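You operate a simulated robot arm through the tools that you are given. There is no shell and no other tool.

You are at the controls of a simulated robot arm. One attempt, no reset.

## Task
Measure cable samples E372 and E703 in the size gauge and bin each by its size.
Fine: a size inside the printed GOOD range goes into TESTED, any other into REWORK; leave the gauge arm up and the other samples where they are.

The check looks at the end state, three seconds after you hand in, the way a careful person would. Anything else that was tipped, shoved, dropped, spilled or broken makes it a failure.

## Robot
A 7-joint arm with a two-finger parallel gripper, fixed in place. Base frame: the origin is at the foot of the arm, x ahead of it, y to its left, z up; the work surface is at about z = 784. Lengths are in mm, angles in degrees, forces in N, time in s.
With the tool pointing down near the work surface it reaches from about 200 to 620 mm from the base axis. Its first joint turns from -166.0 to 166.0 degrees. Payload 1.57 kg.
The tool frame sits at the grasp point between the pads (the TCP): z along the fingers, y along the line on which they close. The tips reach 30 mm beyond it. Largest opening 80 mm; finger width 17, thickness 12; the body of the gripper, 40 by 82 mm, starts 80 mm behind the TCP.
Orientation is that of the tool frame in the base frame, as [roll, pitch, yaw] about the fixed x, y, z axes, in that order (R = Rz(yaw) Ry(pitch) Rx(roll)). With the fingers straight down and closing along the base's y, the tool's x points along the base's -x, its y along +y and its z along -z.

## Interface
- The arm moves only by the tool servo_tool. Its argument "targets" is text: rows parted by semicolons, each of 7 numbers parted by spaces: the closure in counts, from 0 (fully open) to 255 (shut), then the shift along the tool's x, y, z in units of 300 mm (1.0 is 300 mm), then the turn, a rotation vector about the tool's x, y, z in units of 45 degrees (1.0 is 45 degrees). In form: hand tx ty tz rx ry rz; .... A call has 1 to 20 rows; each row is the pose to reach, as a shift and turn from the pose commanded when the call began, along the tool's axes at that moment. A call with a number of a shift or a turn outside -1 to 1 is refused whole. A row lasts 0.2 s, in which the tool goes at most 50 mm and 8.6 degrees; a call with a longer step from one row to the next is refused whole, and so is a gripper value outside its range. A pose out of reach is approached as far as the arm can. The call stops where the force on the tool passes 60 N (or 10 N more than at its start, if that is more) or the arm is blocked; 0.2 s more then pass. The fingers move at their own pace (about 72 mm/s each) and stop on an object; they squeeze with about 33 N. The grip force told is the motor's: it shows also when the fingers shut on nothing. Time passes only in rows, and 0.2 s behind the last, so rows that repeat a pose let the fingers close. It gives the time, the measured TCP pose, the force on the tool (base axes), the opening and the grip force at its end, in the units of the frame above (readings bear some noise), with the torque about the TCP (base axes, N m) and any sound that the robot's microphone picked up.
- Cameras (640 x 400 px; columns grow to the right, rows downward): "scene" is fixed at [226.9, 654.9, 1373.5]; the picture's right is [-1.00, -0.09, 0.00], its down [-0.03, 0.29, -0.96] and it looks along [0.09, -0.95, -0.30] (base axes); focal length 309 px, centre (320, 200). "wrist" rides on the gripper at [72, -7, -122] in the tool frame; the picture's right is [0.09, 1.00, 0.00], its down [-0.84, 0.08, -0.54] and it looks along [-0.54, 0.05, 0.84] (tool axes); focal length 238 px, centre (320, 200). There is no depth. A picture from a camera that has moved, and an enlarged one, comes with that camera's place and axes in the base frame and with its lens. The place of the scene camera against the robot may be out by one fixed shift of up to 12 mm in any direction.
- get_image(camera): a new picture of that camera. It takes no simulated time.
- slide_trunk(by): slides the trunk up (or, below 0, down) by that many mm; the arm rides with it, the base frame stays. It gives what a move gives, with no picture.
- zoom(camera, box): a new picture of the part [left, top, right, bottom] of that camera's present view, enlarged. It takes no simulated time.
- sign_off(): hands the job in; it is judged then, once.

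Places have to be worked out from the pictures, the camera data and where the tool is seen. Open the gripper and draw the arm clear of the work before you hand the job in, unless the task says otherwise.

The tools are called after "Call:" by a JSON object that holds its "name" and its "arguments". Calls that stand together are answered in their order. servo_tool: Moves the arm, as the interface text tells. Its arguments: {"type":"object","properties":{"targets":{"type":"string"}},"required":["targets"]} The other tools are called the same way: slide_trunk (by) slides the trunk up or down; get_image (camera) takes a picture; zoom (camera, box) takes an enlarged picture of a part of a camera's view; sign_off () hands the job in.

At the start:

```text
time_s: 0.0
tool_pos: [213.8, -287.6, 1194.9]
orientation: [177.5, -4.7, 179.9]
contact_force: [-0.6, 0.3, 0.0]
moment: [0.03, -0.06, 0.01]
width: 80.1
finger_force: 0.1
trunk travel left (down, up): [-625.0, 365.0]
```

scene: 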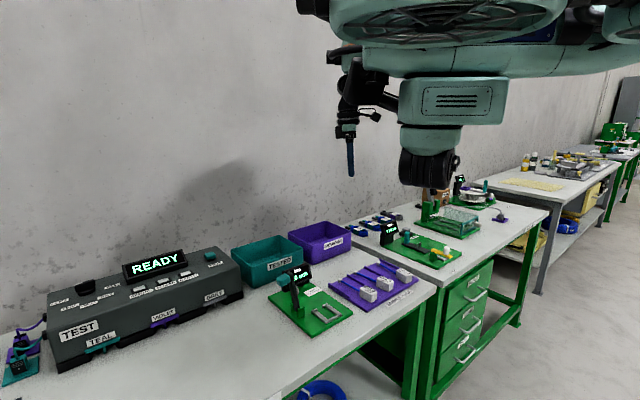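
wrist: 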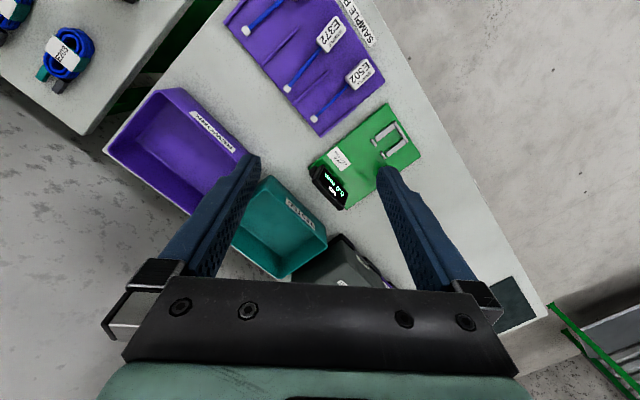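

I start by looking closely at the gauge, the samples and the bins from both cameras.

Call:
{"name": "zoom", "arguments": {"camera": "scene", "box": [220, 200, 460, 350]}}

Call:
{"name": "zoom", "arguments": {"camera": "wrist", "box": [200, 0, 440, 150]}}

Call:
{"name": "zoom", "arguments": {"camera": "wrist", "box": [280, 90, 440, 220]}}

Call:
{"name": "zoom", "arguments": {"camera": "scene", "box": [260, 250, 360, 340]}}

```text
2.67 times, centred on (340, 275) of scene
camera zoom: at [226.9, 654.9, 1373.5], right [-1.0, -0.09, 0.0], down [-0.03, 0.29, -0.96], along [0.09, -0.95, -0.3], focal length 825 px, centre (267, 0)
```

zoom: 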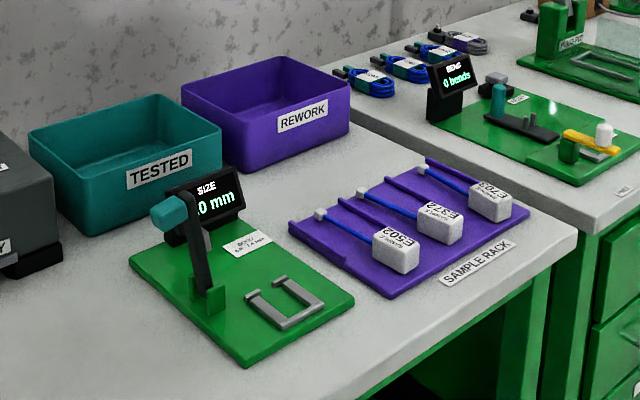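

```text
2.67 times, centred on (320, 75) of wrist
camera zoom: at [150.8, -298.7, 1323.5], right [-0.09, 0.99, 0.05], down [0.88, 0.05, 0.47], along [0.47, 0.09, -0.88], focal length 636 px, centre (320, 533)
```

zoom: 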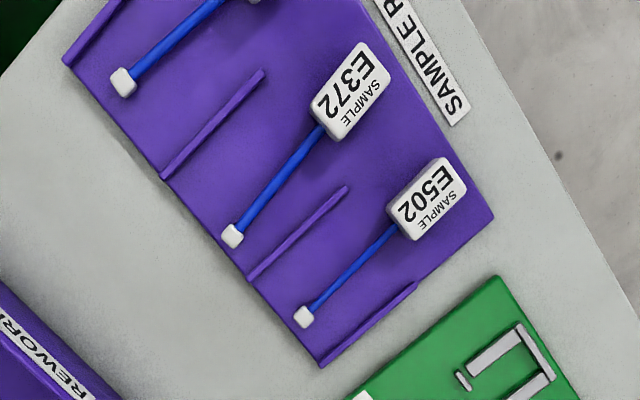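

```text
3.08 times, centred on (360, 155) of wrist
camera zoom: at [150.8, -298.7, 1323.5], right [-0.09, 0.99, 0.05], down [0.88, 0.05, 0.47], along [0.47, 0.09, -0.88], focal length 733 px, centre (197, 338)
```

zoom: 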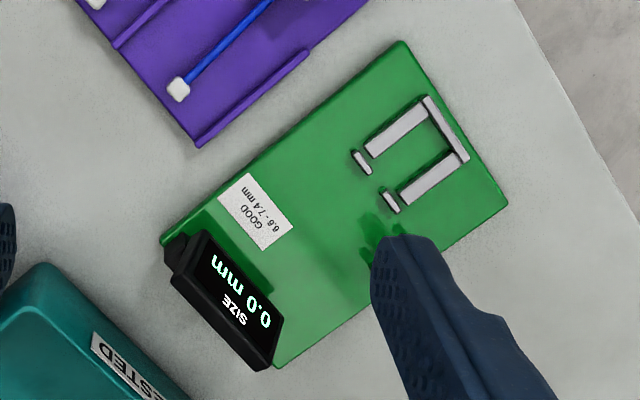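

```text
4.44 times, centred on (310, 295) of scene
camera zoom: at [226.9, 654.9, 1373.5], right [-1.0, -0.09, 0.0], down [-0.03, 0.29, -0.96], along [0.09, -0.95, -0.3], focal length 1374 px, centre (364, -222)
```

zoom: 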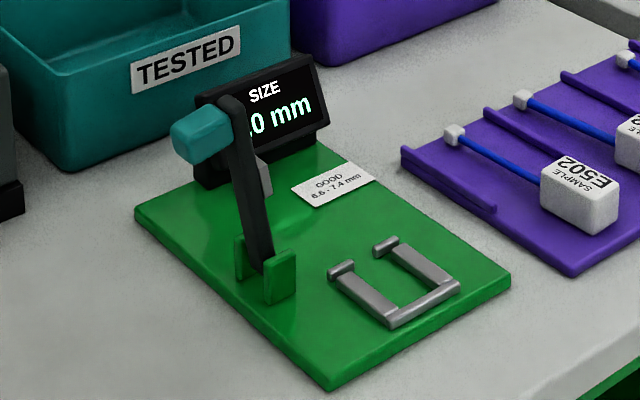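

The gauge board and the rack both look turned 45° in the base frame: the board's long axis runs from the display to the nest along (-0.7, +0.7), and the nest is near (270, -100). The GOOD card seems to read 6.6 - 7.4 mm. I level the tool, yaw it to 135° and move above the nest for a closer view.

Call:
{"name": "servo_tool", "arguments": {"targets": "0 -0.0321 0.0866 0.0705 0.0017 -0.0172 0.1422; 0 -0.0642 0.1731 0.1409 0.0033 -0.0345 0.2845; 0 -0.0963 0.2597 0.2114 0.005 -0.0517 0.4267; 0 -0.1284 0.3463 0.2819 0.0067 -0.069 0.569; 0 -0.1605 0.4329 0.3524 0.0084 -0.0862 0.7112; 0 -0.1926 0.5194 0.4228 0.01 -0.1035 0.8535; 0 -0.2247 0.606 0.4933 0.0117 -0.1207 0.9957"}}

Call:
{"name": "get_image", "arguments": {"camera": "wrist"}}

Call:
{"name": "get_image", "arguments": {"camera": "scene"}}

```text
time_s: 1.6
tool_pos: [270.1, -98.4, 1049.9]
orientation: [179.9, -0.1, 135.1]
contact_force: [0.1, -0.5, -0.8]
moment: [-0.04, 0.02, 0.0]
width: 80.0
finger_force: 0.0
trunk travel left (down, up): [-625.0, 365.0]
```

```text
taken
camera wrist: at [212.6, -52.3, 1172.7], right [0.64, 0.77, 0.0], down [0.65, -0.54, 0.54], along [0.42, -0.34, -0.84], focal length 238 px, centre (320, 200)
```

wrist: 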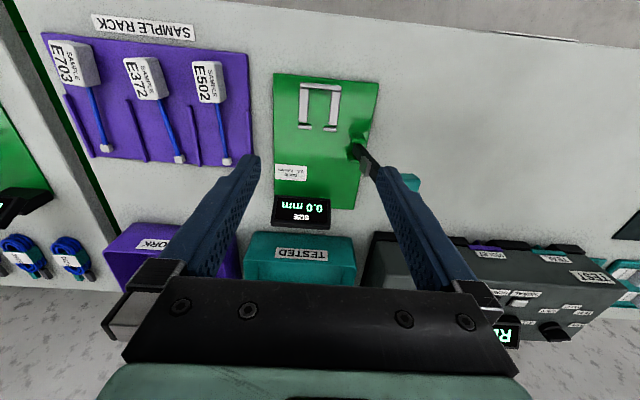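

```text
taken
```

scene: 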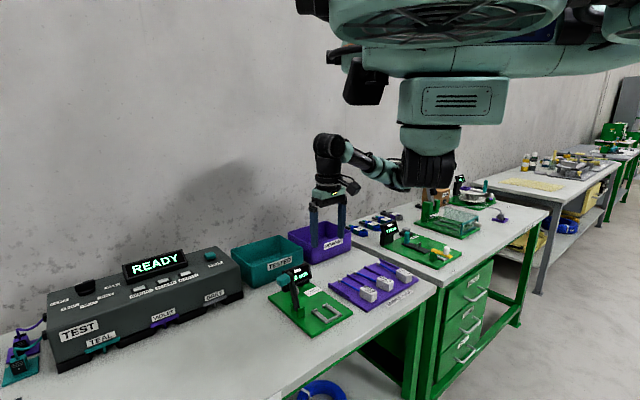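

The view is good. I zoom in on the gauge and the rack to measure their positions.

Call:
{"name": "zoom", "arguments": {"camera": "wrist", "box": [250, 60, 430, 240]}}

Call:
{"name": "zoom", "arguments": {"camera": "wrist", "box": [30, 10, 260, 180]}}

```text
2.22 times, centred on (340, 150) of wrist
camera zoom: at [212.6, -52.3, 1172.7], right [0.64, 0.77, 0.0], down [0.65, -0.54, 0.54], along [0.42, -0.34, -0.84], focal length 530 px, centre (276, 311)
```

zoom: 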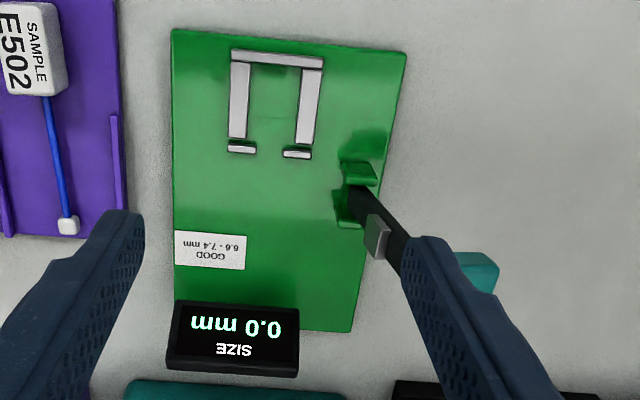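

```text
2.35 times, centred on (145, 95) of wrist
camera zoom: at [212.6, -52.3, 1172.7], right [0.64, 0.77, 0.0], down [0.65, -0.54, 0.54], along [0.42, -0.34, -0.84], focal length 561 px, centre (732, 447)
```

zoom: 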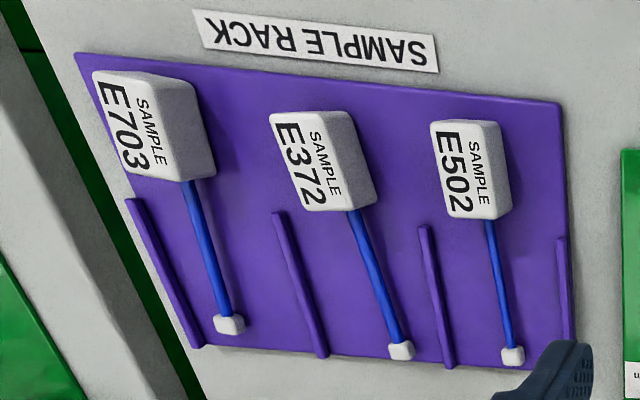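

The nest interior is about 35 × 48 mm, centred near (271, -100), and the post gap is about 19 mm. The E372 block is near (87, -259), with its cable yawed a few degrees from the rack. I move above E372 for a close look.

Call:
{"name": "servo_tool", "arguments": {"targets": "0 0.0076 -0.1159 0.0429 0 0 -0.0222; 0 0.0151 -0.2317 0.0857 0 0 -0.0444; 0 0.0227 -0.3476 0.1286 0 0 -0.0667; 0 0.0303 -0.4634 0.1714 0 0 -0.0889; 0 0.0379 -0.5793 0.2143 0 0 -0.1111; 0 0.0454 -0.6951 0.2571 0 0 -0.1333; 0 0.053 -0.811 0.3 0 0 -0.1556"}}

Call:
{"name": "get_image", "arguments": {"camera": "wrist"}}

Call:
{"name": "zoom", "arguments": {"camera": "wrist", "box": [200, 20, 440, 200]}}

```text
time_s: 3.2
tool_pos: [83.7, -259.1, 958.9]
orientation: [179.9, 0.0, 142.1]
contact_force: [-0.9, 0.4, 0.0]
moment: [0.0, -0.04, 0.01]
width: 80.1
finger_force: 0.1
out of reach, approached as far as the arm can: row 1, 2, 3, 4
trunk travel left (down, up): [-625.0, 365.0]
```

```text
taken
camera wrist: at [22.2, -221.0, 1081.9], right [0.54, 0.84, 0.0], down [0.71, -0.45, 0.54], along [0.46, -0.29, -0.84], focal length 238 px, centre (320, 200)
```

wrist: 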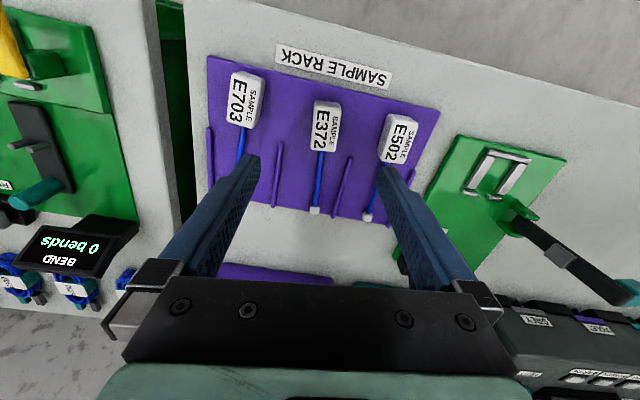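

```text
2.22 times, centred on (320, 110) of wrist
camera zoom: at [22.2, -221.0, 1081.9], right [0.54, 0.84, 0.0], down [0.71, -0.45, 0.54], along [0.46, -0.29, -0.84], focal length 530 px, centre (320, 400)
```

zoom: 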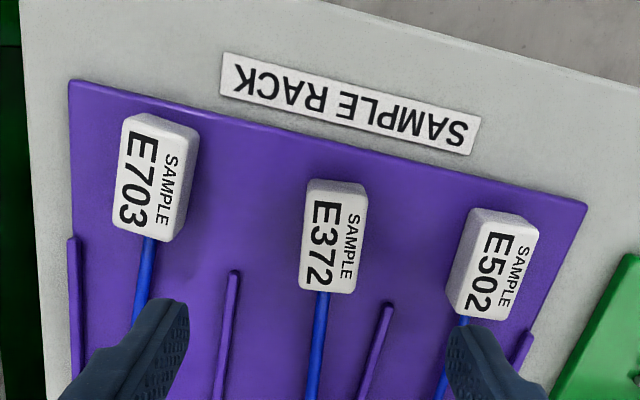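

E372's block top is about z 820, centred near (88.6, -255.8), 28 mm wide and yawed about 142°. I lower to z ≈ 870 over it with the fingers part closed (about 56 mm) and check the alignment.

Call:
{"name": "servo_tool", "arguments": {"targets": "76 -0.0020 0.0063 0.0988 0 0 0; 76 -0.0041 0.0126 0.1976 0 0 0; 76 -0.0061 0.0187 0.2963 0 0 0; 76 -0.0061 0.0187 0.2963 0 0 0"}}

Call:
{"name": "get_image", "arguments": {"camera": "wrist"}}

Call:
{"name": "zoom", "arguments": {"camera": "scene", "box": [310, 210, 450, 320]}}

```text
time_s: 4.2
tool_pos: [89.7, -255.0, 870.0]
orientation: [179.8, -0.1, 142.1]
contact_force: [0.6, -0.5, 0.2]
moment: [0.05, 0.0, 0.0]
width: 56.2
finger_force: 0.1
trunk travel left (down, up): [-625.0, 365.0]
```

```text
taken
camera wrist: at [28.0, -216.5, 993.0], right [0.54, 0.84, 0.0], down [0.71, -0.45, 0.54], along [0.46, -0.29, -0.84], focal length 238 px, centre (320, 200)
```

wrist: 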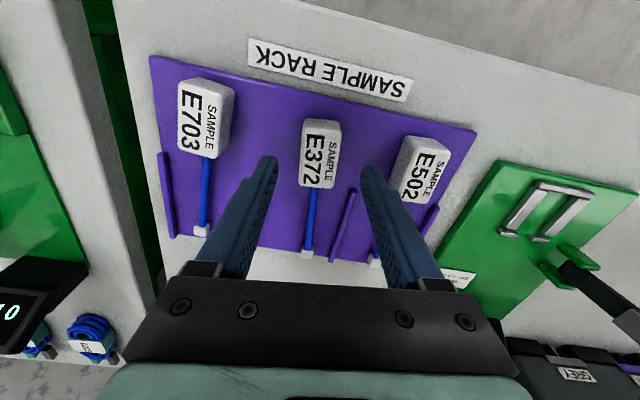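

```text
3.64 times, centred on (380, 265) of scene
camera zoom: at [226.9, 654.9, 1373.5], right [-1.0, -0.09, 0.0], down [-0.03, 0.29, -0.96], along [0.09, -0.95, -0.3], focal length 1125 px, centre (102, -36)
```

zoom: 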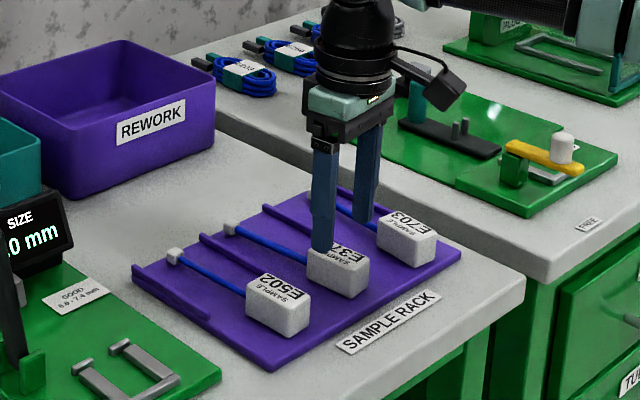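

The block is centred between the fingers to within about 2 mm and the yaw matches. I descend to z ≈ 832, which puts the tips about 10 mm above the block's bottom, and close.

Call:
{"name": "servo_tool", "arguments": {"targets": "76 0 0 0.0633 0 0 0; 76 0 0 0.1267 0 0 0; 76 0 0 0.1267 0 0 0; 255 0 0 0.1267 0 0 0; 255 0 0 0.1267 0 0 0; 255 0 0 0.1267 0 0 0; 255 0 0 0.1267 0 0 0"}}

Call:
{"name": "get_image", "arguments": {"camera": "wrist"}}

```text
time_s: 5.8
tool_pos: [90.6, -254.2, 833.6]
orientation: [179.8, -0.2, 142.0]
contact_force: [-0.2, 0.1, 0.4]
moment: [0.01, 0.03, -0.02]
width: 29.3
finger_force: 32.9
trunk travel left (down, up): [-625.0, 365.0]
```

```text
taken
camera wrist: at [28.2, -216.5, 956.0], right [0.54, 0.84, 0.0], down [0.71, -0.45, 0.54], along [0.46, -0.29, -0.84], focal length 238 px, centre (320, 200)
```

wrist: 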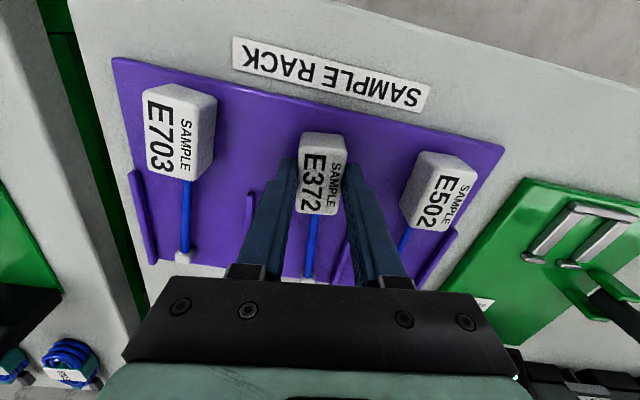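

E372 is gripped at width 29.3, centred on the TCP. I lift it 90 mm and move it beside the nest, yawed to 135°, so the camera can look at the nest closely before placing.

Call:
{"name": "servo_tool", "arguments": {"targets": "255 0 0 -0.05 0 0 0; 255 0 0 -0.15 0 0 0; 255 0 0 -0.3 0 0 0; 255 -0.0262 0.105 -0.3 0 0 0.0312; 255 -0.0524 0.21 -0.3 0 0 0.0624; 255 -0.0786 0.315 -0.3 0 0 0.0936; 255 -0.1048 0.42 -0.3 0 0 0.1248; 255 -0.131 0.525 -0.3 0 0 0.156; 255 -0.131 0.525 -0.3 0 0 0.156"}}

Call:
{"name": "get_image", "arguments": {"camera": "wrist"}}

Call:
{"name": "zoom", "arguments": {"camera": "scene", "box": [260, 200, 420, 330]}}

```text
time_s: 7.8
tool_pos: [219.1, -154.3, 926.0]
orientation: [179.9, -0.1, 135.1]
contact_force: [0.1, 1.0, -1.8]
moment: [0.03, -0.04, 0.02]
width: 29.1
finger_force: 33.7
trunk travel left (down, up): [-625.0, 365.0]
```

```text
taken
camera wrist: at [162.0, -108.1, 1048.8], right [0.64, 0.77, 0.0], down [0.65, -0.54, 0.54], along [0.42, -0.34, -0.84], focal length 238 px, centre (320, 200)
```

wrist: 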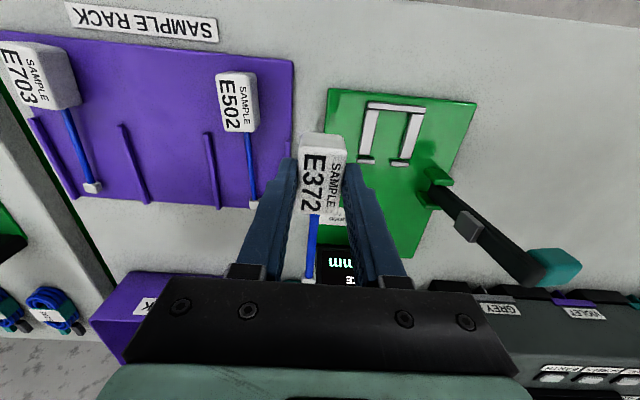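

```text
3.08 times, centred on (340, 265) of scene
camera zoom: at [226.9, 654.9, 1373.5], right [-1.0, -0.09, 0.0], down [-0.03, 0.29, -0.96], along [0.09, -0.95, -0.3], focal length 952 px, centre (258, 0)
```

zoom: 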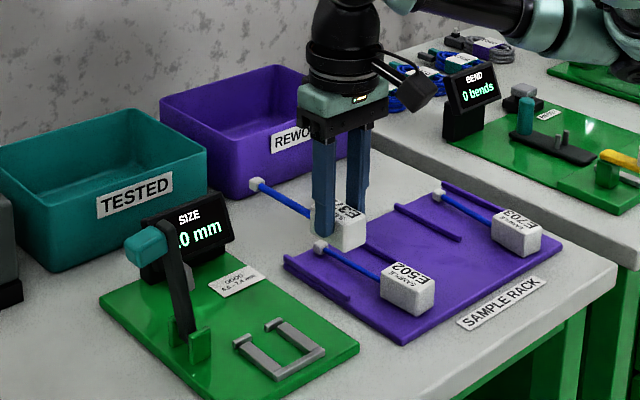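

The sample hangs straight and rigid. I zoom in on the nest from here.

Call:
{"name": "zoom", "arguments": {"camera": "wrist", "box": [320, 85, 480, 185]}}

Call:
{"name": "zoom", "arguments": {"camera": "scene", "box": [290, 280, 360, 335]}}

Call:
{"name": "zoom", "arguments": {"camera": "wrist", "box": [390, 160, 600, 300]}}

```text
4.00 times, centred on (400, 135) of wrist
camera zoom: at [162.0, -108.1, 1048.8], right [0.64, 0.77, 0.0], down [0.65, -0.54, 0.54], along [0.42, -0.34, -0.84], focal length 953 px, centre (0, 460)
```

zoom: 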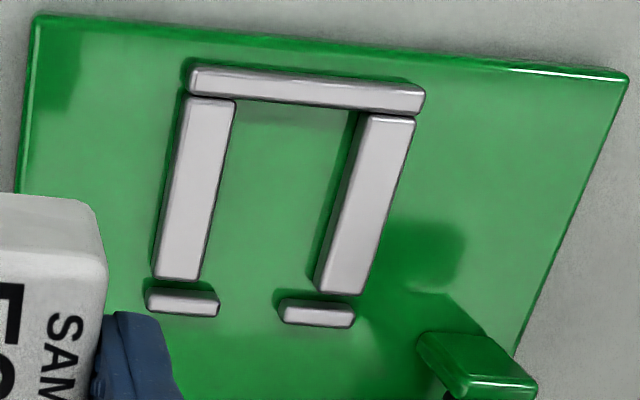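

```text
7.27 times, centred on (325, 308) of scene
camera zoom: at [226.9, 654.9, 1373.5], right [-1.0, -0.09, 0.0], down [-0.03, 0.29, -0.96], along [0.09, -0.95, -0.3], focal length 2249 px, centre (284, -582)
```

zoom: 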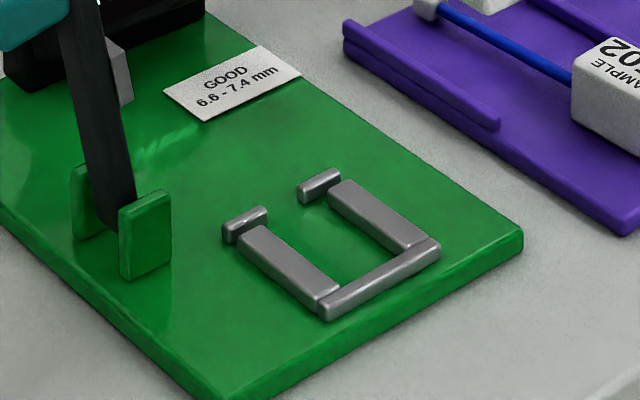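

```text
2.86 times, centred on (495, 230) of wrist
camera zoom: at [162.0, -108.1, 1048.8], right [0.64, 0.77, 0.0], down [0.65, -0.54, 0.54], along [0.42, -0.34, -0.84], focal length 681 px, centre (-180, 114)
```

zoom: 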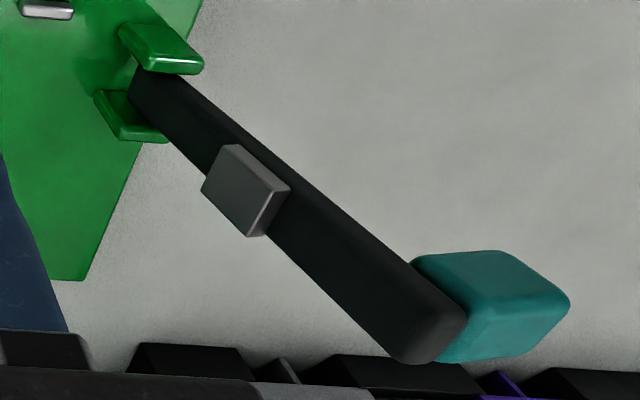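

The card reads GOOD 6.6 - 7.4 mm. I zoom on the held block to compare its length with the nest.

Call:
{"name": "zoom", "arguments": {"camera": "wrist", "box": [270, 120, 370, 230]}}

Call:
{"name": "zoom", "arguments": {"camera": "scene", "box": [310, 240, 370, 280]}}

Call:
{"name": "zoom", "arguments": {"camera": "wrist", "box": [200, 60, 300, 220]}}

```text
3.64 times, centred on (320, 175) of wrist
camera zoom: at [162.0, -108.1, 1048.8], right [0.64, 0.77, 0.0], down [0.65, -0.54, 0.54], along [0.42, -0.34, -0.84], focal length 867 px, centre (320, 291)
```

zoom: 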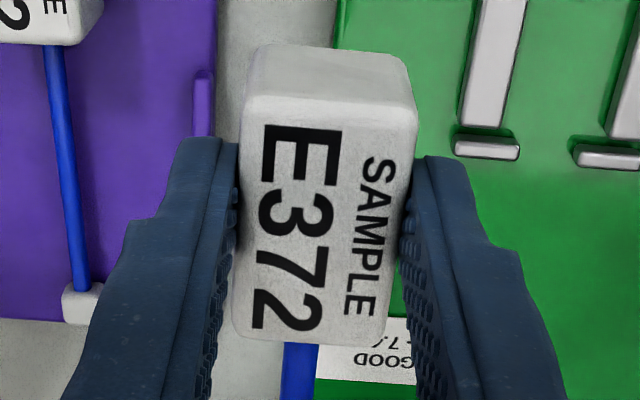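

```text
10.00 times, centred on (340, 260) of scene
camera zoom: at [226.9, 654.9, 1373.5], right [-1.0, -0.09, 0.0], down [-0.03, 0.29, -0.96], along [0.09, -0.95, -0.3], focal length 3093 px, centre (120, -400)
```

zoom: 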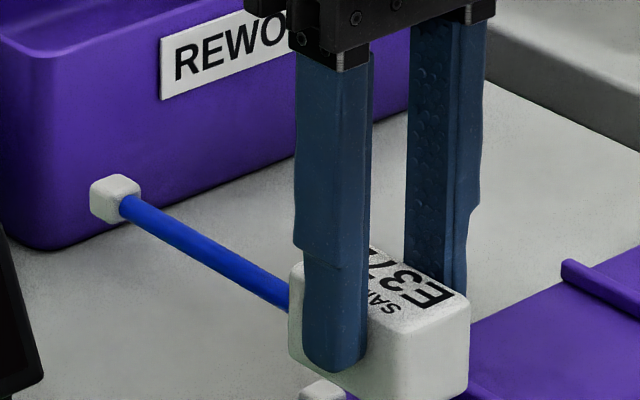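

```text
2.50 times, centred on (250, 140) of wrist
camera zoom: at [162.0, -108.1, 1048.8], right [0.64, 0.77, 0.0], down [0.65, -0.54, 0.54], along [0.42, -0.34, -0.84], focal length 596 px, centre (495, 350)
```

zoom: 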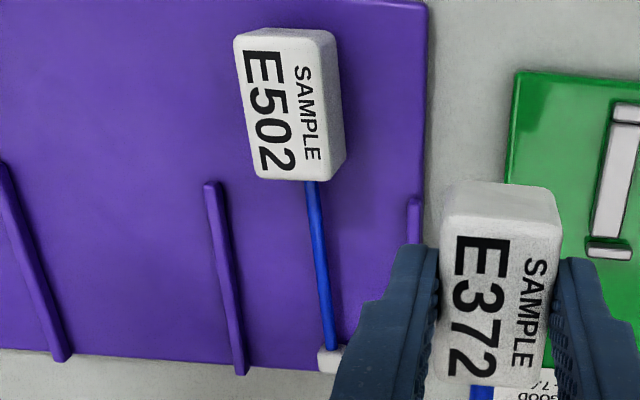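

The block is about 48 × 29 mm and the nest interior about 52 × 34 mm, so it fits with a couple of mm to spare. I shift +73 mm along tool y to hover over the nest and check from there.

Call:
{"name": "servo_tool", "arguments": {"targets": "255 0 0.08 0 0 0 0; 255 0.001 0.16 0 0 0 0; 255 0.0017 0.244 0 0 0 0; 255 0.0017 0.244 0.06 0 0 0; 255 0.0017 0.244 0.12 0 0 0; 255 0.0017 0.244 0.12 0 0 0"}}

Call:
{"name": "get_image", "arguments": {"camera": "wrist"}}

Call:
{"name": "zoom", "arguments": {"camera": "wrist", "box": [260, 80, 380, 230]}}

Call:
{"name": "zoom", "arguments": {"camera": "scene", "box": [260, 220, 380, 330]}}

```text
time_s: 9.2
tool_pos: [270.0, -104.5, 888.4]
orientation: [179.9, -0.1, 134.9]
contact_force: [-0.8, -0.3, -1.6]
moment: [0.01, 0.02, -0.01]
width: 29.0
finger_force: 32.8
trunk travel left (down, up): [-625.0, 365.0]
```

```text
taken
camera wrist: at [213.7, -58.0, 1011.4], right [0.64, 0.77, 0.0], down [0.65, -0.54, 0.54], along [0.42, -0.34, -0.84], focal length 238 px, centre (320, 200)
```

wrist: 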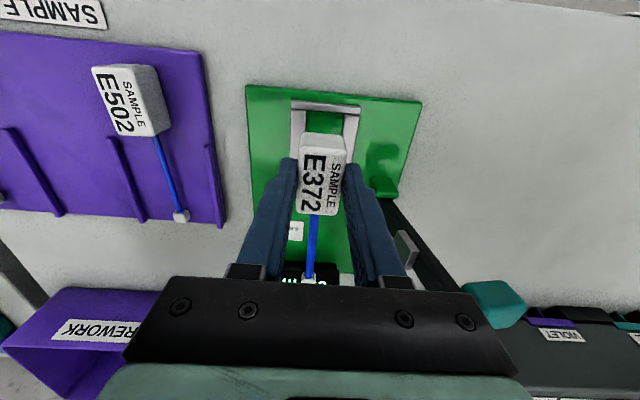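

```text
2.67 times, centred on (320, 155) of wrist
camera zoom: at [213.7, -58.0, 1011.4], right [0.64, 0.77, 0.0], down [0.65, -0.54, 0.54], along [0.42, -0.34, -0.84], focal length 636 px, centre (320, 320)
```

zoom: 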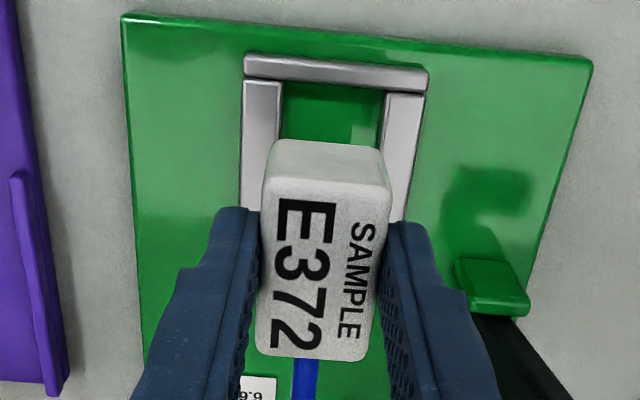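

```text
3.64 times, centred on (320, 275) of scene
camera zoom: at [226.9, 654.9, 1373.5], right [-1.0, -0.09, 0.0], down [-0.03, 0.29, -0.96], along [0.09, -0.95, -0.3], focal length 1125 px, centre (320, -73)
```

zoom: 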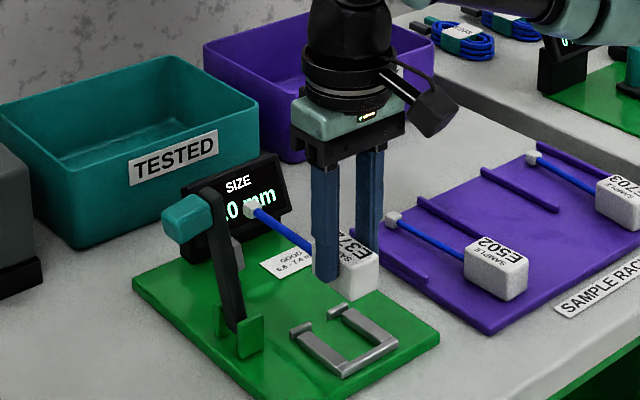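

The nest centre is about 2.5 mm toward tool +x and 2.2 mm toward +y from the block, and the yaw matches. I correct that, descend to just above the rails and check again.

Call:
{"name": "servo_tool", "arguments": {"targets": "255 0.0083 0.0073 0 0 0 0; 255 0.0083 0.0073 0.05 0 0 0; 255 0.0083 0.0073 0.1 0 0 0; 255 0.0083 0.0073 0.1 0 0 0; 255 0.0083 0.0073 0.1 0 0 0"}}

Call:
{"name": "zoom", "arguments": {"camera": "wrist", "box": [240, 80, 400, 230]}}

Call:
{"name": "zoom", "arguments": {"camera": "scene", "box": [270, 250, 370, 330]}}

```text
time_s: 10.4
tool_pos: [270.3, -100.3, 857.9]
orientation: [179.9, -0.1, 134.9]
contact_force: [0.5, -1.1, -0.3]
moment: [0.02, -0.01, -0.03]
width: 28.8
finger_force: 32.8
trunk travel left (down, up): [-625.0, 365.0]
```

```text
2.67 times, centred on (320, 155) of wrist
camera zoom: at [213.1, -54.9, 981.3], right [0.64, 0.77, 0.0], down [0.65, -0.54, 0.54], along [0.42, -0.34, -0.84], focal length 636 px, centre (320, 320)
```

zoom: 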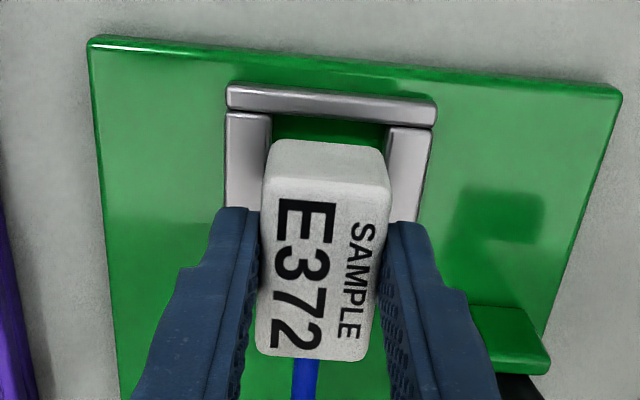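

```text
5.00 times, centred on (320, 290) of scene
camera zoom: at [226.9, 654.9, 1373.5], right [-1.0, -0.09, 0.0], down [-0.03, 0.29, -0.96], along [0.09, -0.95, -0.3], focal length 1546 px, centre (320, -250)
```

zoom: 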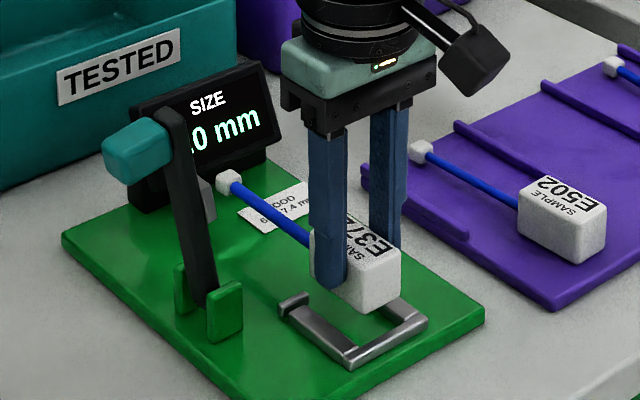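

The alignment is within about 1 mm. I make a small trim and lower in small steps while watching the force.

Call:
{"name": "servo_tool", "arguments": {"targets": "255 0.0017 0.002 0 0 0 0; 255 0.0017 0.002 0.02 0 0 0; 255 0.0017 0.002 0.04 0 0 0; 255 0.0017 0.002 0.05 0 0 0; 255 0.0017 0.002 0.05 0 0 0"}}

Call:
{"name": "zoom", "arguments": {"camera": "wrist", "box": [240, 80, 400, 230]}}

Call:
{"name": "zoom", "arguments": {"camera": "scene", "box": [290, 260, 360, 330]}}

```text
time_s: 11.6
tool_pos: [269.6, -100.0, 844.0]
orientation: [179.8, -0.1, 135.0]
contact_force: [0.8, 0.1, -1.4]
moment: [0.0, 0.05, 0.03]
width: 29.3
finger_force: 33.4
trunk travel left (down, up): [-625.0, 365.0]
```

```text
2.67 times, centred on (320, 155) of wrist
camera zoom: at [212.9, -53.8, 966.2], right [0.64, 0.77, 0.0], down [0.65, -0.54, 0.54], along [0.42, -0.34, -0.84], focal length 636 px, centre (320, 320)
```

zoom: 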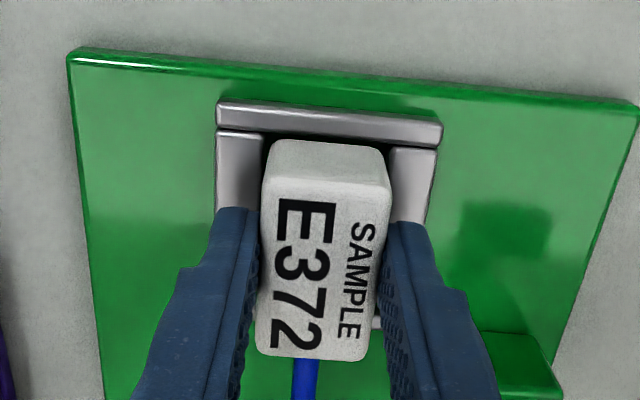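

```text
5.71 times, centred on (325, 295) of scene
camera zoom: at [226.9, 654.9, 1373.5], right [-1.0, -0.09, 0.0], down [-0.03, 0.29, -0.96], along [0.09, -0.95, -0.3], focal length 1767 px, centre (291, -343)
```

zoom: 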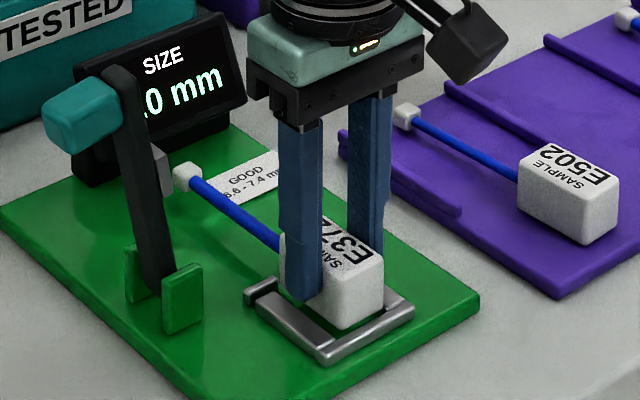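

The block is centred between the rails and entering the nest. I keep lowering gently until it makes contact.

Call:
{"name": "servo_tool", "arguments": {"targets": "255 0 0 0.007 0 0 0; 255 0 0 0.014 0 0 0; 255 0 0 0.014 0 0 0"}}

Call:
{"name": "zoom", "arguments": {"camera": "scene", "box": [290, 260, 360, 330]}}

```text
time_s: 12.4
tool_pos: [269.8, -99.1, 839.7]
orientation: [179.8, 0.1, 135.0]
contact_force: [1.3, -3.5, 21.7]
moment: [0.23, 0.31, 0.07]
width: 29.1
finger_force: 31.9
trunk travel left (down, up): [-625.0, 365.0]
```

```text
5.71 times, centred on (325, 295) of scene
camera zoom: at [226.9, 654.9, 1373.5], right [-1.0, -0.09, 0.0], down [-0.03, 0.29, -0.96], along [0.09, -0.95, -0.3], focal length 1767 px, centre (291, -343)
```

zoom: 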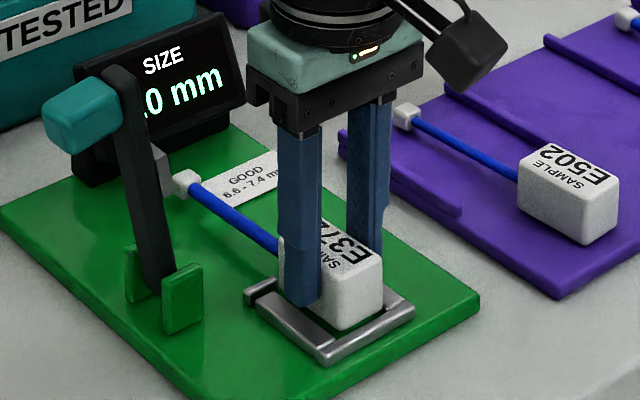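

There is a 21.7 N contact at z 839.7, and the torque puts it toward the block's front end. I look closely to see whether it is sitting on the floor or on the bar.

Call:
{"name": "zoom", "arguments": {"camera": "wrist", "box": [270, 100, 370, 170]}}

Call:
{"name": "zoom", "arguments": {"camera": "scene", "box": [315, 295, 350, 327]}}

Call:
{"name": "zoom", "arguments": {"camera": "scene", "box": [340, 275, 420, 325]}}

```text
5.71 times, centred on (320, 135) of wrist
camera zoom: at [213.0, -53.8, 962.3], right [0.64, 0.77, 0.0], down [0.64, -0.54, 0.54], along [0.42, -0.35, -0.84], focal length 1362 px, centre (320, 571)
```

zoom: 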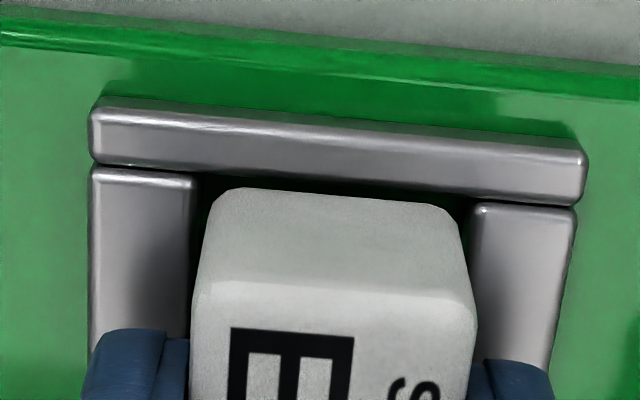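

```text
12.50 times, centred on (332, 311) of scene
camera zoom: at [226.9, 654.9, 1373.5], right [-1.0, -0.09, 0.0], down [-0.03, 0.29, -0.96], along [0.09, -0.95, -0.3], focal length 3866 px, centre (164, -1188)
```

zoom: 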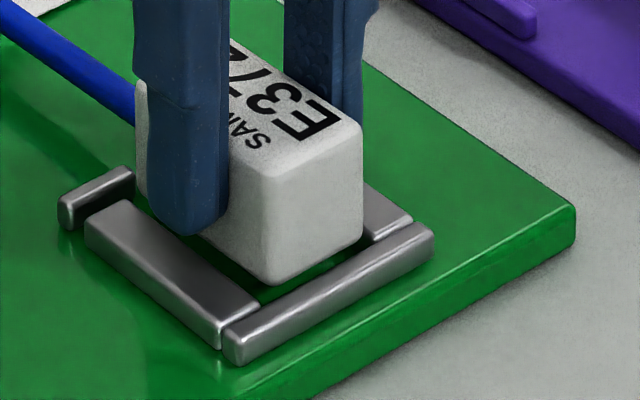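

```text
8.00 times, centred on (380, 300) of scene
camera zoom: at [226.9, 654.9, 1373.5], right [-1.0, -0.09, 0.0], down [-0.03, 0.29, -0.96], along [0.09, -0.95, -0.3], focal length 2474 px, centre (-160, -600)
```

zoom: 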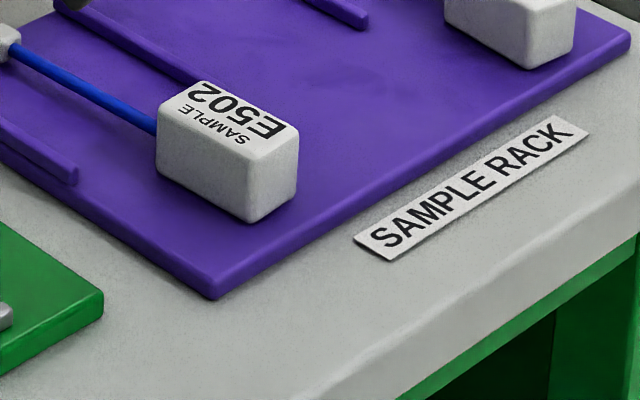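

The torque puts the contact right at the block's front edge, with a slight rearward push. The block may be catching the closed bar instead of resting on the floor. I lift 4 mm, shift 1.5 mm rearward (tool -x) and lower again to compare the contact height.

Call:
{"name": "servo_tool", "arguments": {"targets": "255 0 0 -0.013 0 0 0; 255 -0.005 0 -0.013 0 0 0; 255 -0.005 0 -0.003 0 0 0; 255 -0.005 0 0 0 0 0; 255 -0.005 0 0 0 0 0"}}

Call:
{"name": "zoom", "arguments": {"camera": "wrist", "box": [250, 100, 390, 230]}}

```text
time_s: 13.6
tool_pos: [269.5, -101.0, 836.4]
orientation: [180.0, -0.1, 135.0]
contact_force: [0.2, -0.2, -0.3]
moment: [-0.03, -0.05, 0.01]
width: 29.1
finger_force: 33.0
trunk travel left (down, up): [-625.0, 365.0]
```

```text
3.08 times, centred on (320, 165) of wrist
camera zoom: at [214.3, -54.4, 960.4], right [0.64, 0.77, 0.0], down [0.65, -0.54, 0.54], along [0.41, -0.34, -0.84], focal length 733 px, centre (320, 308)
```

zoom: 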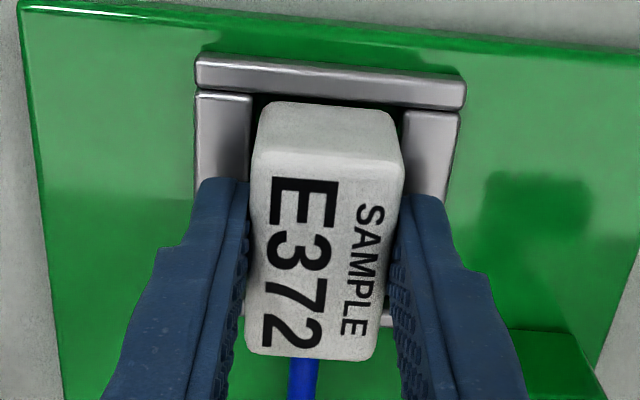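

It is now lower (836.4) with no force, so it was catching the bar. I continue down to the floor.

Call:
{"name": "servo_tool", "arguments": {"targets": "255 0 0 0.006 0 0 0; 255 0 0 0.006 0 0 0"}}

```text
time_s: 14.2
tool_pos: [270.0, -100.2, 836.3]
orientation: [179.9, 0.0, 135.0]
contact_force: [-0.6, 0.0, -0.9]
moment: [0.0, 0.04, 0.03]
width: 29.1
finger_force: 32.7
trunk travel left (down, up): [-625.0, 365.0]
```

There is still no contact. I keep stepping down.

Call:
{"name": "servo_tool", "arguments": {"targets": "255 0 0 0.007 0 0 0; 255 0 0 0.007 0 0 0"}}

Call:
{"name": "zoom", "arguments": {"camera": "scene", "box": [315, 295, 350, 327]}}

```text
time_s: 14.8
tool_pos: [269.8, -99.1, 835.2]
orientation: [179.9, -0.1, 135.0]
contact_force: [0.3, 0.6, -0.7]
moment: [0.0, -0.01, 0.0]
width: 29.0
finger_force: 33.3
trunk travel left (down, up): [-625.0, 365.0]
```

```text
12.50 times, centred on (332, 311) of scene
camera zoom: at [226.9, 654.9, 1373.5], right [-1.0, -0.09, 0.0], down [-0.03, 0.29, -0.96], along [0.09, -0.95, -0.3], focal length 3866 px, centre (164, -1188)
```

zoom: 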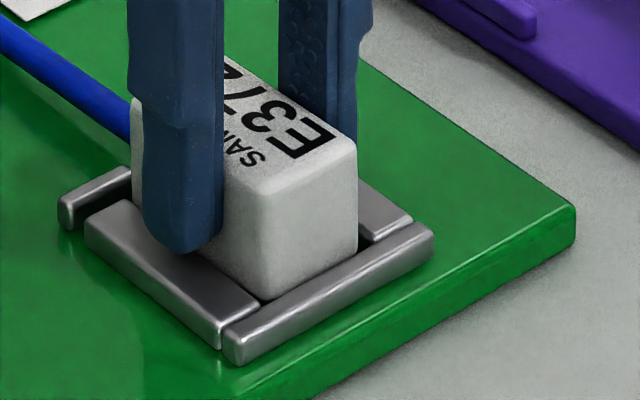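

The rails now hide the block's bottom edge, so it is properly inside the nest. I do one more small step to feel for contact.

Call:
{"name": "servo_tool", "arguments": {"targets": "255 0 0 0.004 0 0 0; 255 0 0 0.004 0 0 0"}}

```text
time_s: 15.4
tool_pos: [270.9, -100.0, 834.5]
orientation: [179.9, -0.1, 134.9]
contact_force: [-0.5, 0.1, 2.1]
moment: [-0.21, -0.24, 0.03]
width: 29.3
finger_force: 32.9
trunk travel left (down, up): [-625.0, 365.0]
```

A light contact has started at the tail end, from the cable tip touching down. I step down a little more to seat the block itself.

Call:
{"name": "servo_tool", "arguments": {"targets": "255 0 0 0.003 0 0 0; 255 0 0 0.003 0 0 0"}}

Call:
{"name": "get_image", "arguments": {"camera": "wrist"}}

Call:
{"name": "zoom", "arguments": {"camera": "scene", "box": [270, 260, 350, 330]}}

```text
time_s: 16.0
tool_pos: [270.8, -99.7, 833.5]
orientation: [179.9, -0.1, 135.0]
contact_force: [0.4, -0.8, 7.1]
moment: [-0.65, -0.74, 0.01]
width: 29.0
finger_force: 33.0
trunk travel left (down, up): [-625.0, 365.0]
```

```text
taken
camera wrist: at [214.4, -54.2, 955.9], right [0.64, 0.77, 0.0], down [0.65, -0.54, 0.54], along [0.42, -0.35, -0.84], focal length 238 px, centre (320, 200)
```

wrist: 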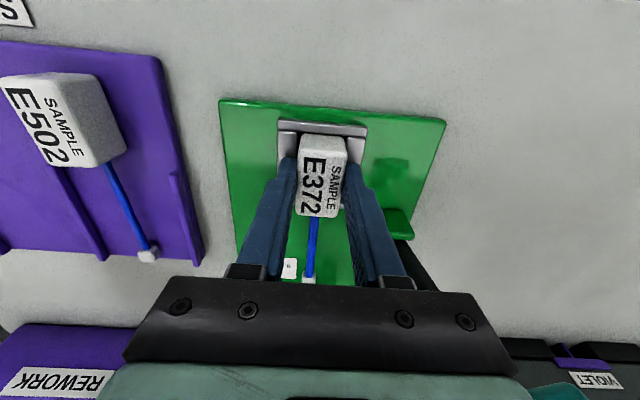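

```text
5.71 times, centred on (310, 295) of scene
camera zoom: at [226.9, 654.9, 1373.5], right [-1.0, -0.09, 0.0], down [-0.03, 0.29, -0.96], along [0.09, -0.95, -0.3], focal length 1767 px, centre (377, -343)
```

zoom: 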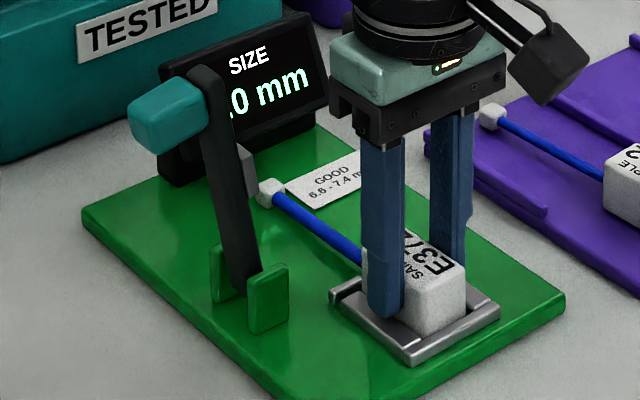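

The tail tip is resting on the board and the block is down in the nest. I open gently to about 45 mm and rise straight up.

Call:
{"name": "servo_tool", "arguments": {"targets": "200 0 0 0 0 0 0; 115 0 0 0 0 0 0; 115 0 0 0 0 0 0; 115 0 0 -0.07 0 0 0; 115 0 0 -0.2 0 0 0; 115 0 0 -0.35 0 0 0; 115 0 0 -0.5 0 0 0; 115 0 0 -0.5 0 0 0"}}

Call:
{"name": "get_image", "arguments": {"camera": "wrist"}}

Call:
{"name": "zoom", "arguments": {"camera": "wrist", "box": [250, 60, 410, 200]}}

Call:
{"name": "zoom", "arguments": {"camera": "scene", "box": [260, 240, 360, 330]}}

```text
time_s: 17.8
tool_pos: [271.4, -100.8, 983.0]
orientation: [179.9, -0.1, 135.1]
contact_force: [0.2, -0.4, -0.6]
moment: [0.01, -0.03, -0.02]
width: 44.3
finger_force: 0.1
trunk travel left (down, up): [-625.0, 365.0]
```

```text
taken
camera wrist: at [215.0, -55.0, 1105.6], right [0.64, 0.77, 0.0], down [0.65, -0.54, 0.54], along [0.42, -0.34, -0.84], focal length 238 px, centre (320, 200)
```

wrist: 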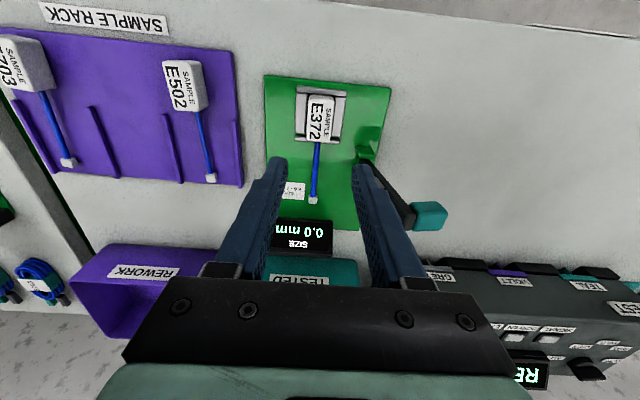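

```text
2.86 times, centred on (330, 130) of wrist
camera zoom: at [215.0, -55.0, 1105.6], right [0.64, 0.77, 0.0], down [0.65, -0.54, 0.54], along [0.42, -0.34, -0.84], focal length 681 px, centre (291, 400)
```

zoom: 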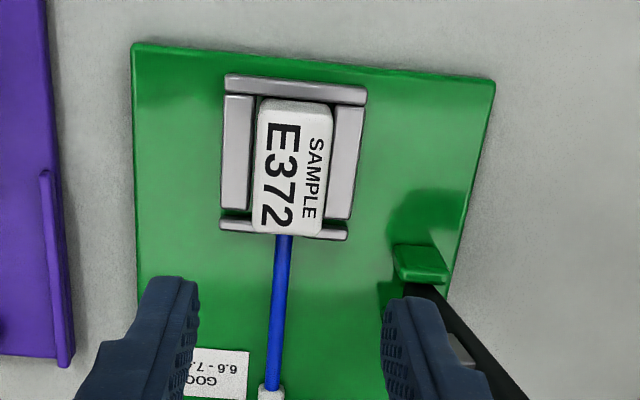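

```text
4.44 times, centred on (310, 285) of scene
camera zoom: at [226.9, 654.9, 1373.5], right [-1.0, -0.09, 0.0], down [-0.03, 0.29, -0.96], along [0.09, -0.95, -0.3], focal length 1374 px, centre (364, -178)
```

zoom: 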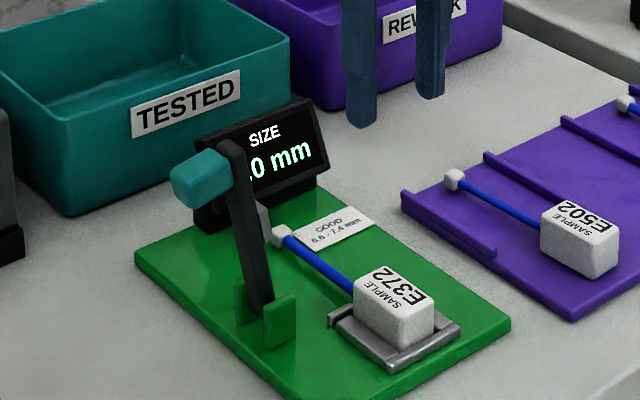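

E372 is seated in the nest with its cable running between the posts. Next I measure the gauge arm and its teal knob.

Call:
{"name": "zoom", "arguments": {"camera": "wrist", "box": [340, 130, 480, 250]}}

Call:
{"name": "zoom", "arguments": {"camera": "scene", "box": [285, 260, 325, 325]}}

```text
3.33 times, centred on (410, 190) of wrist
camera zoom: at [215.0, -55.0, 1105.6], right [0.64, 0.77, 0.0], down [0.65, -0.54, 0.54], along [0.42, -0.34, -0.84], focal length 794 px, centre (20, 233)
```

zoom: 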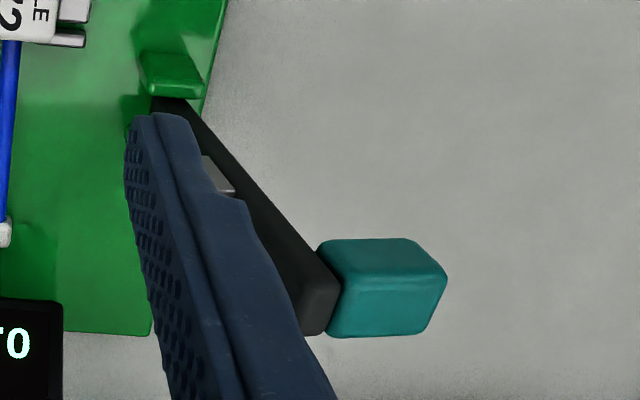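

```text
6.15 times, centred on (305, 292) of scene
camera zoom: at [226.9, 654.9, 1373.5], right [-1.0, -0.09, 0.0], down [-0.03, 0.29, -0.96], along [0.09, -0.95, -0.3], focal length 1903 px, centre (412, -369)
```

zoom: 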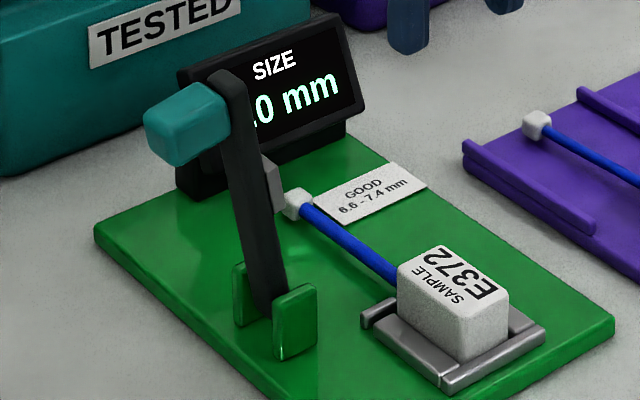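

The knob centre works out to about (387, -59, 923), with the hinge about 50 mm inboard (toward the nest) and near z 805, so the arm swings in the s–z plane. I move above the knob and start turning the tool toward yaw 45°, so the fingers close along the hinge axis.

Call:
{"name": "servo_tool", "arguments": {"targets": "0 -0.025 0.053 -0.02 0 0 0.1429; 0 -0.05 0.106 -0.04 0 0 0.2857; 0 -0.075 0.159 -0.06 0 0 0.4286; 0 -0.1 0.212 -0.09 0 0 0.5714; 0 -0.125 0.266 -0.09 0 0 0.7143; 0 -0.15 0.319 -0.09 0 0 0.8571; 0 -0.174 0.372 -0.09 0 0 1.0"}}

Call:
{"name": "servo_tool", "arguments": {"targets": "0 0 0 0 0 0 0.1667; 0 0 0 0 0 0 0.3333; 0 0 0 0 0 0 0.5; 0 0 0 0 0 0 0.6667; 0 0 0 0 0 0 0.8333; 0 0 0 0 0 0 1.0; 0 0 0 0 0 0 1.0"}}

Call:
{"name": "get_image", "arguments": {"camera": "wrist"}}

Call:
{"name": "get_image", "arguments": {"camera": "scene"}}

```text
time_s: 19.4
tool_pos: [386.8, -58.3, 1010.6]
orientation: [-179.9, 0.0, 89.9]
contact_force: [0.7, 0.8, -0.3]
moment: [0.0, 0.02, -0.01]
width: 79.8
finger_force: 0.0
trunk travel left (down, up): [-625.0, 365.0]
```

```text
time_s: 21.0
tool_pos: [399.4, -92.6, 989.5]
orientation: [-179.8, -0.2, 45.1]
contact_force: [1.3, 1.0, -1.0]
moment: [-0.01, -0.04, 0.0]
width: 79.6
finger_force: 0.0
out of reach, approached as far as the arm can: row 5, 6, 7
trunk travel left (down, up): [-625.0, 365.0]
```

```text
taken
camera wrist: at [445.2, -36.0, 1112.9], right [0.77, -0.64, 0.0], down [-0.54, -0.65, 0.54], along [-0.34, -0.41, -0.84], focal length 238 px, centre (320, 200)
```

wrist: 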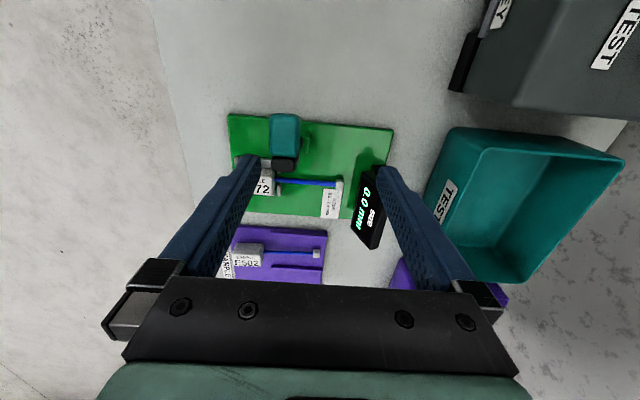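

```text
taken
```

scene: 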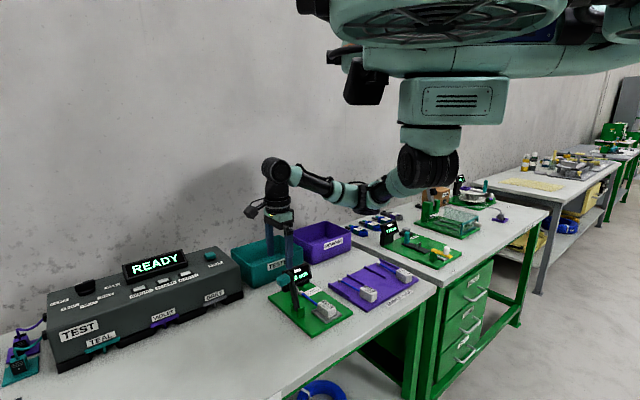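

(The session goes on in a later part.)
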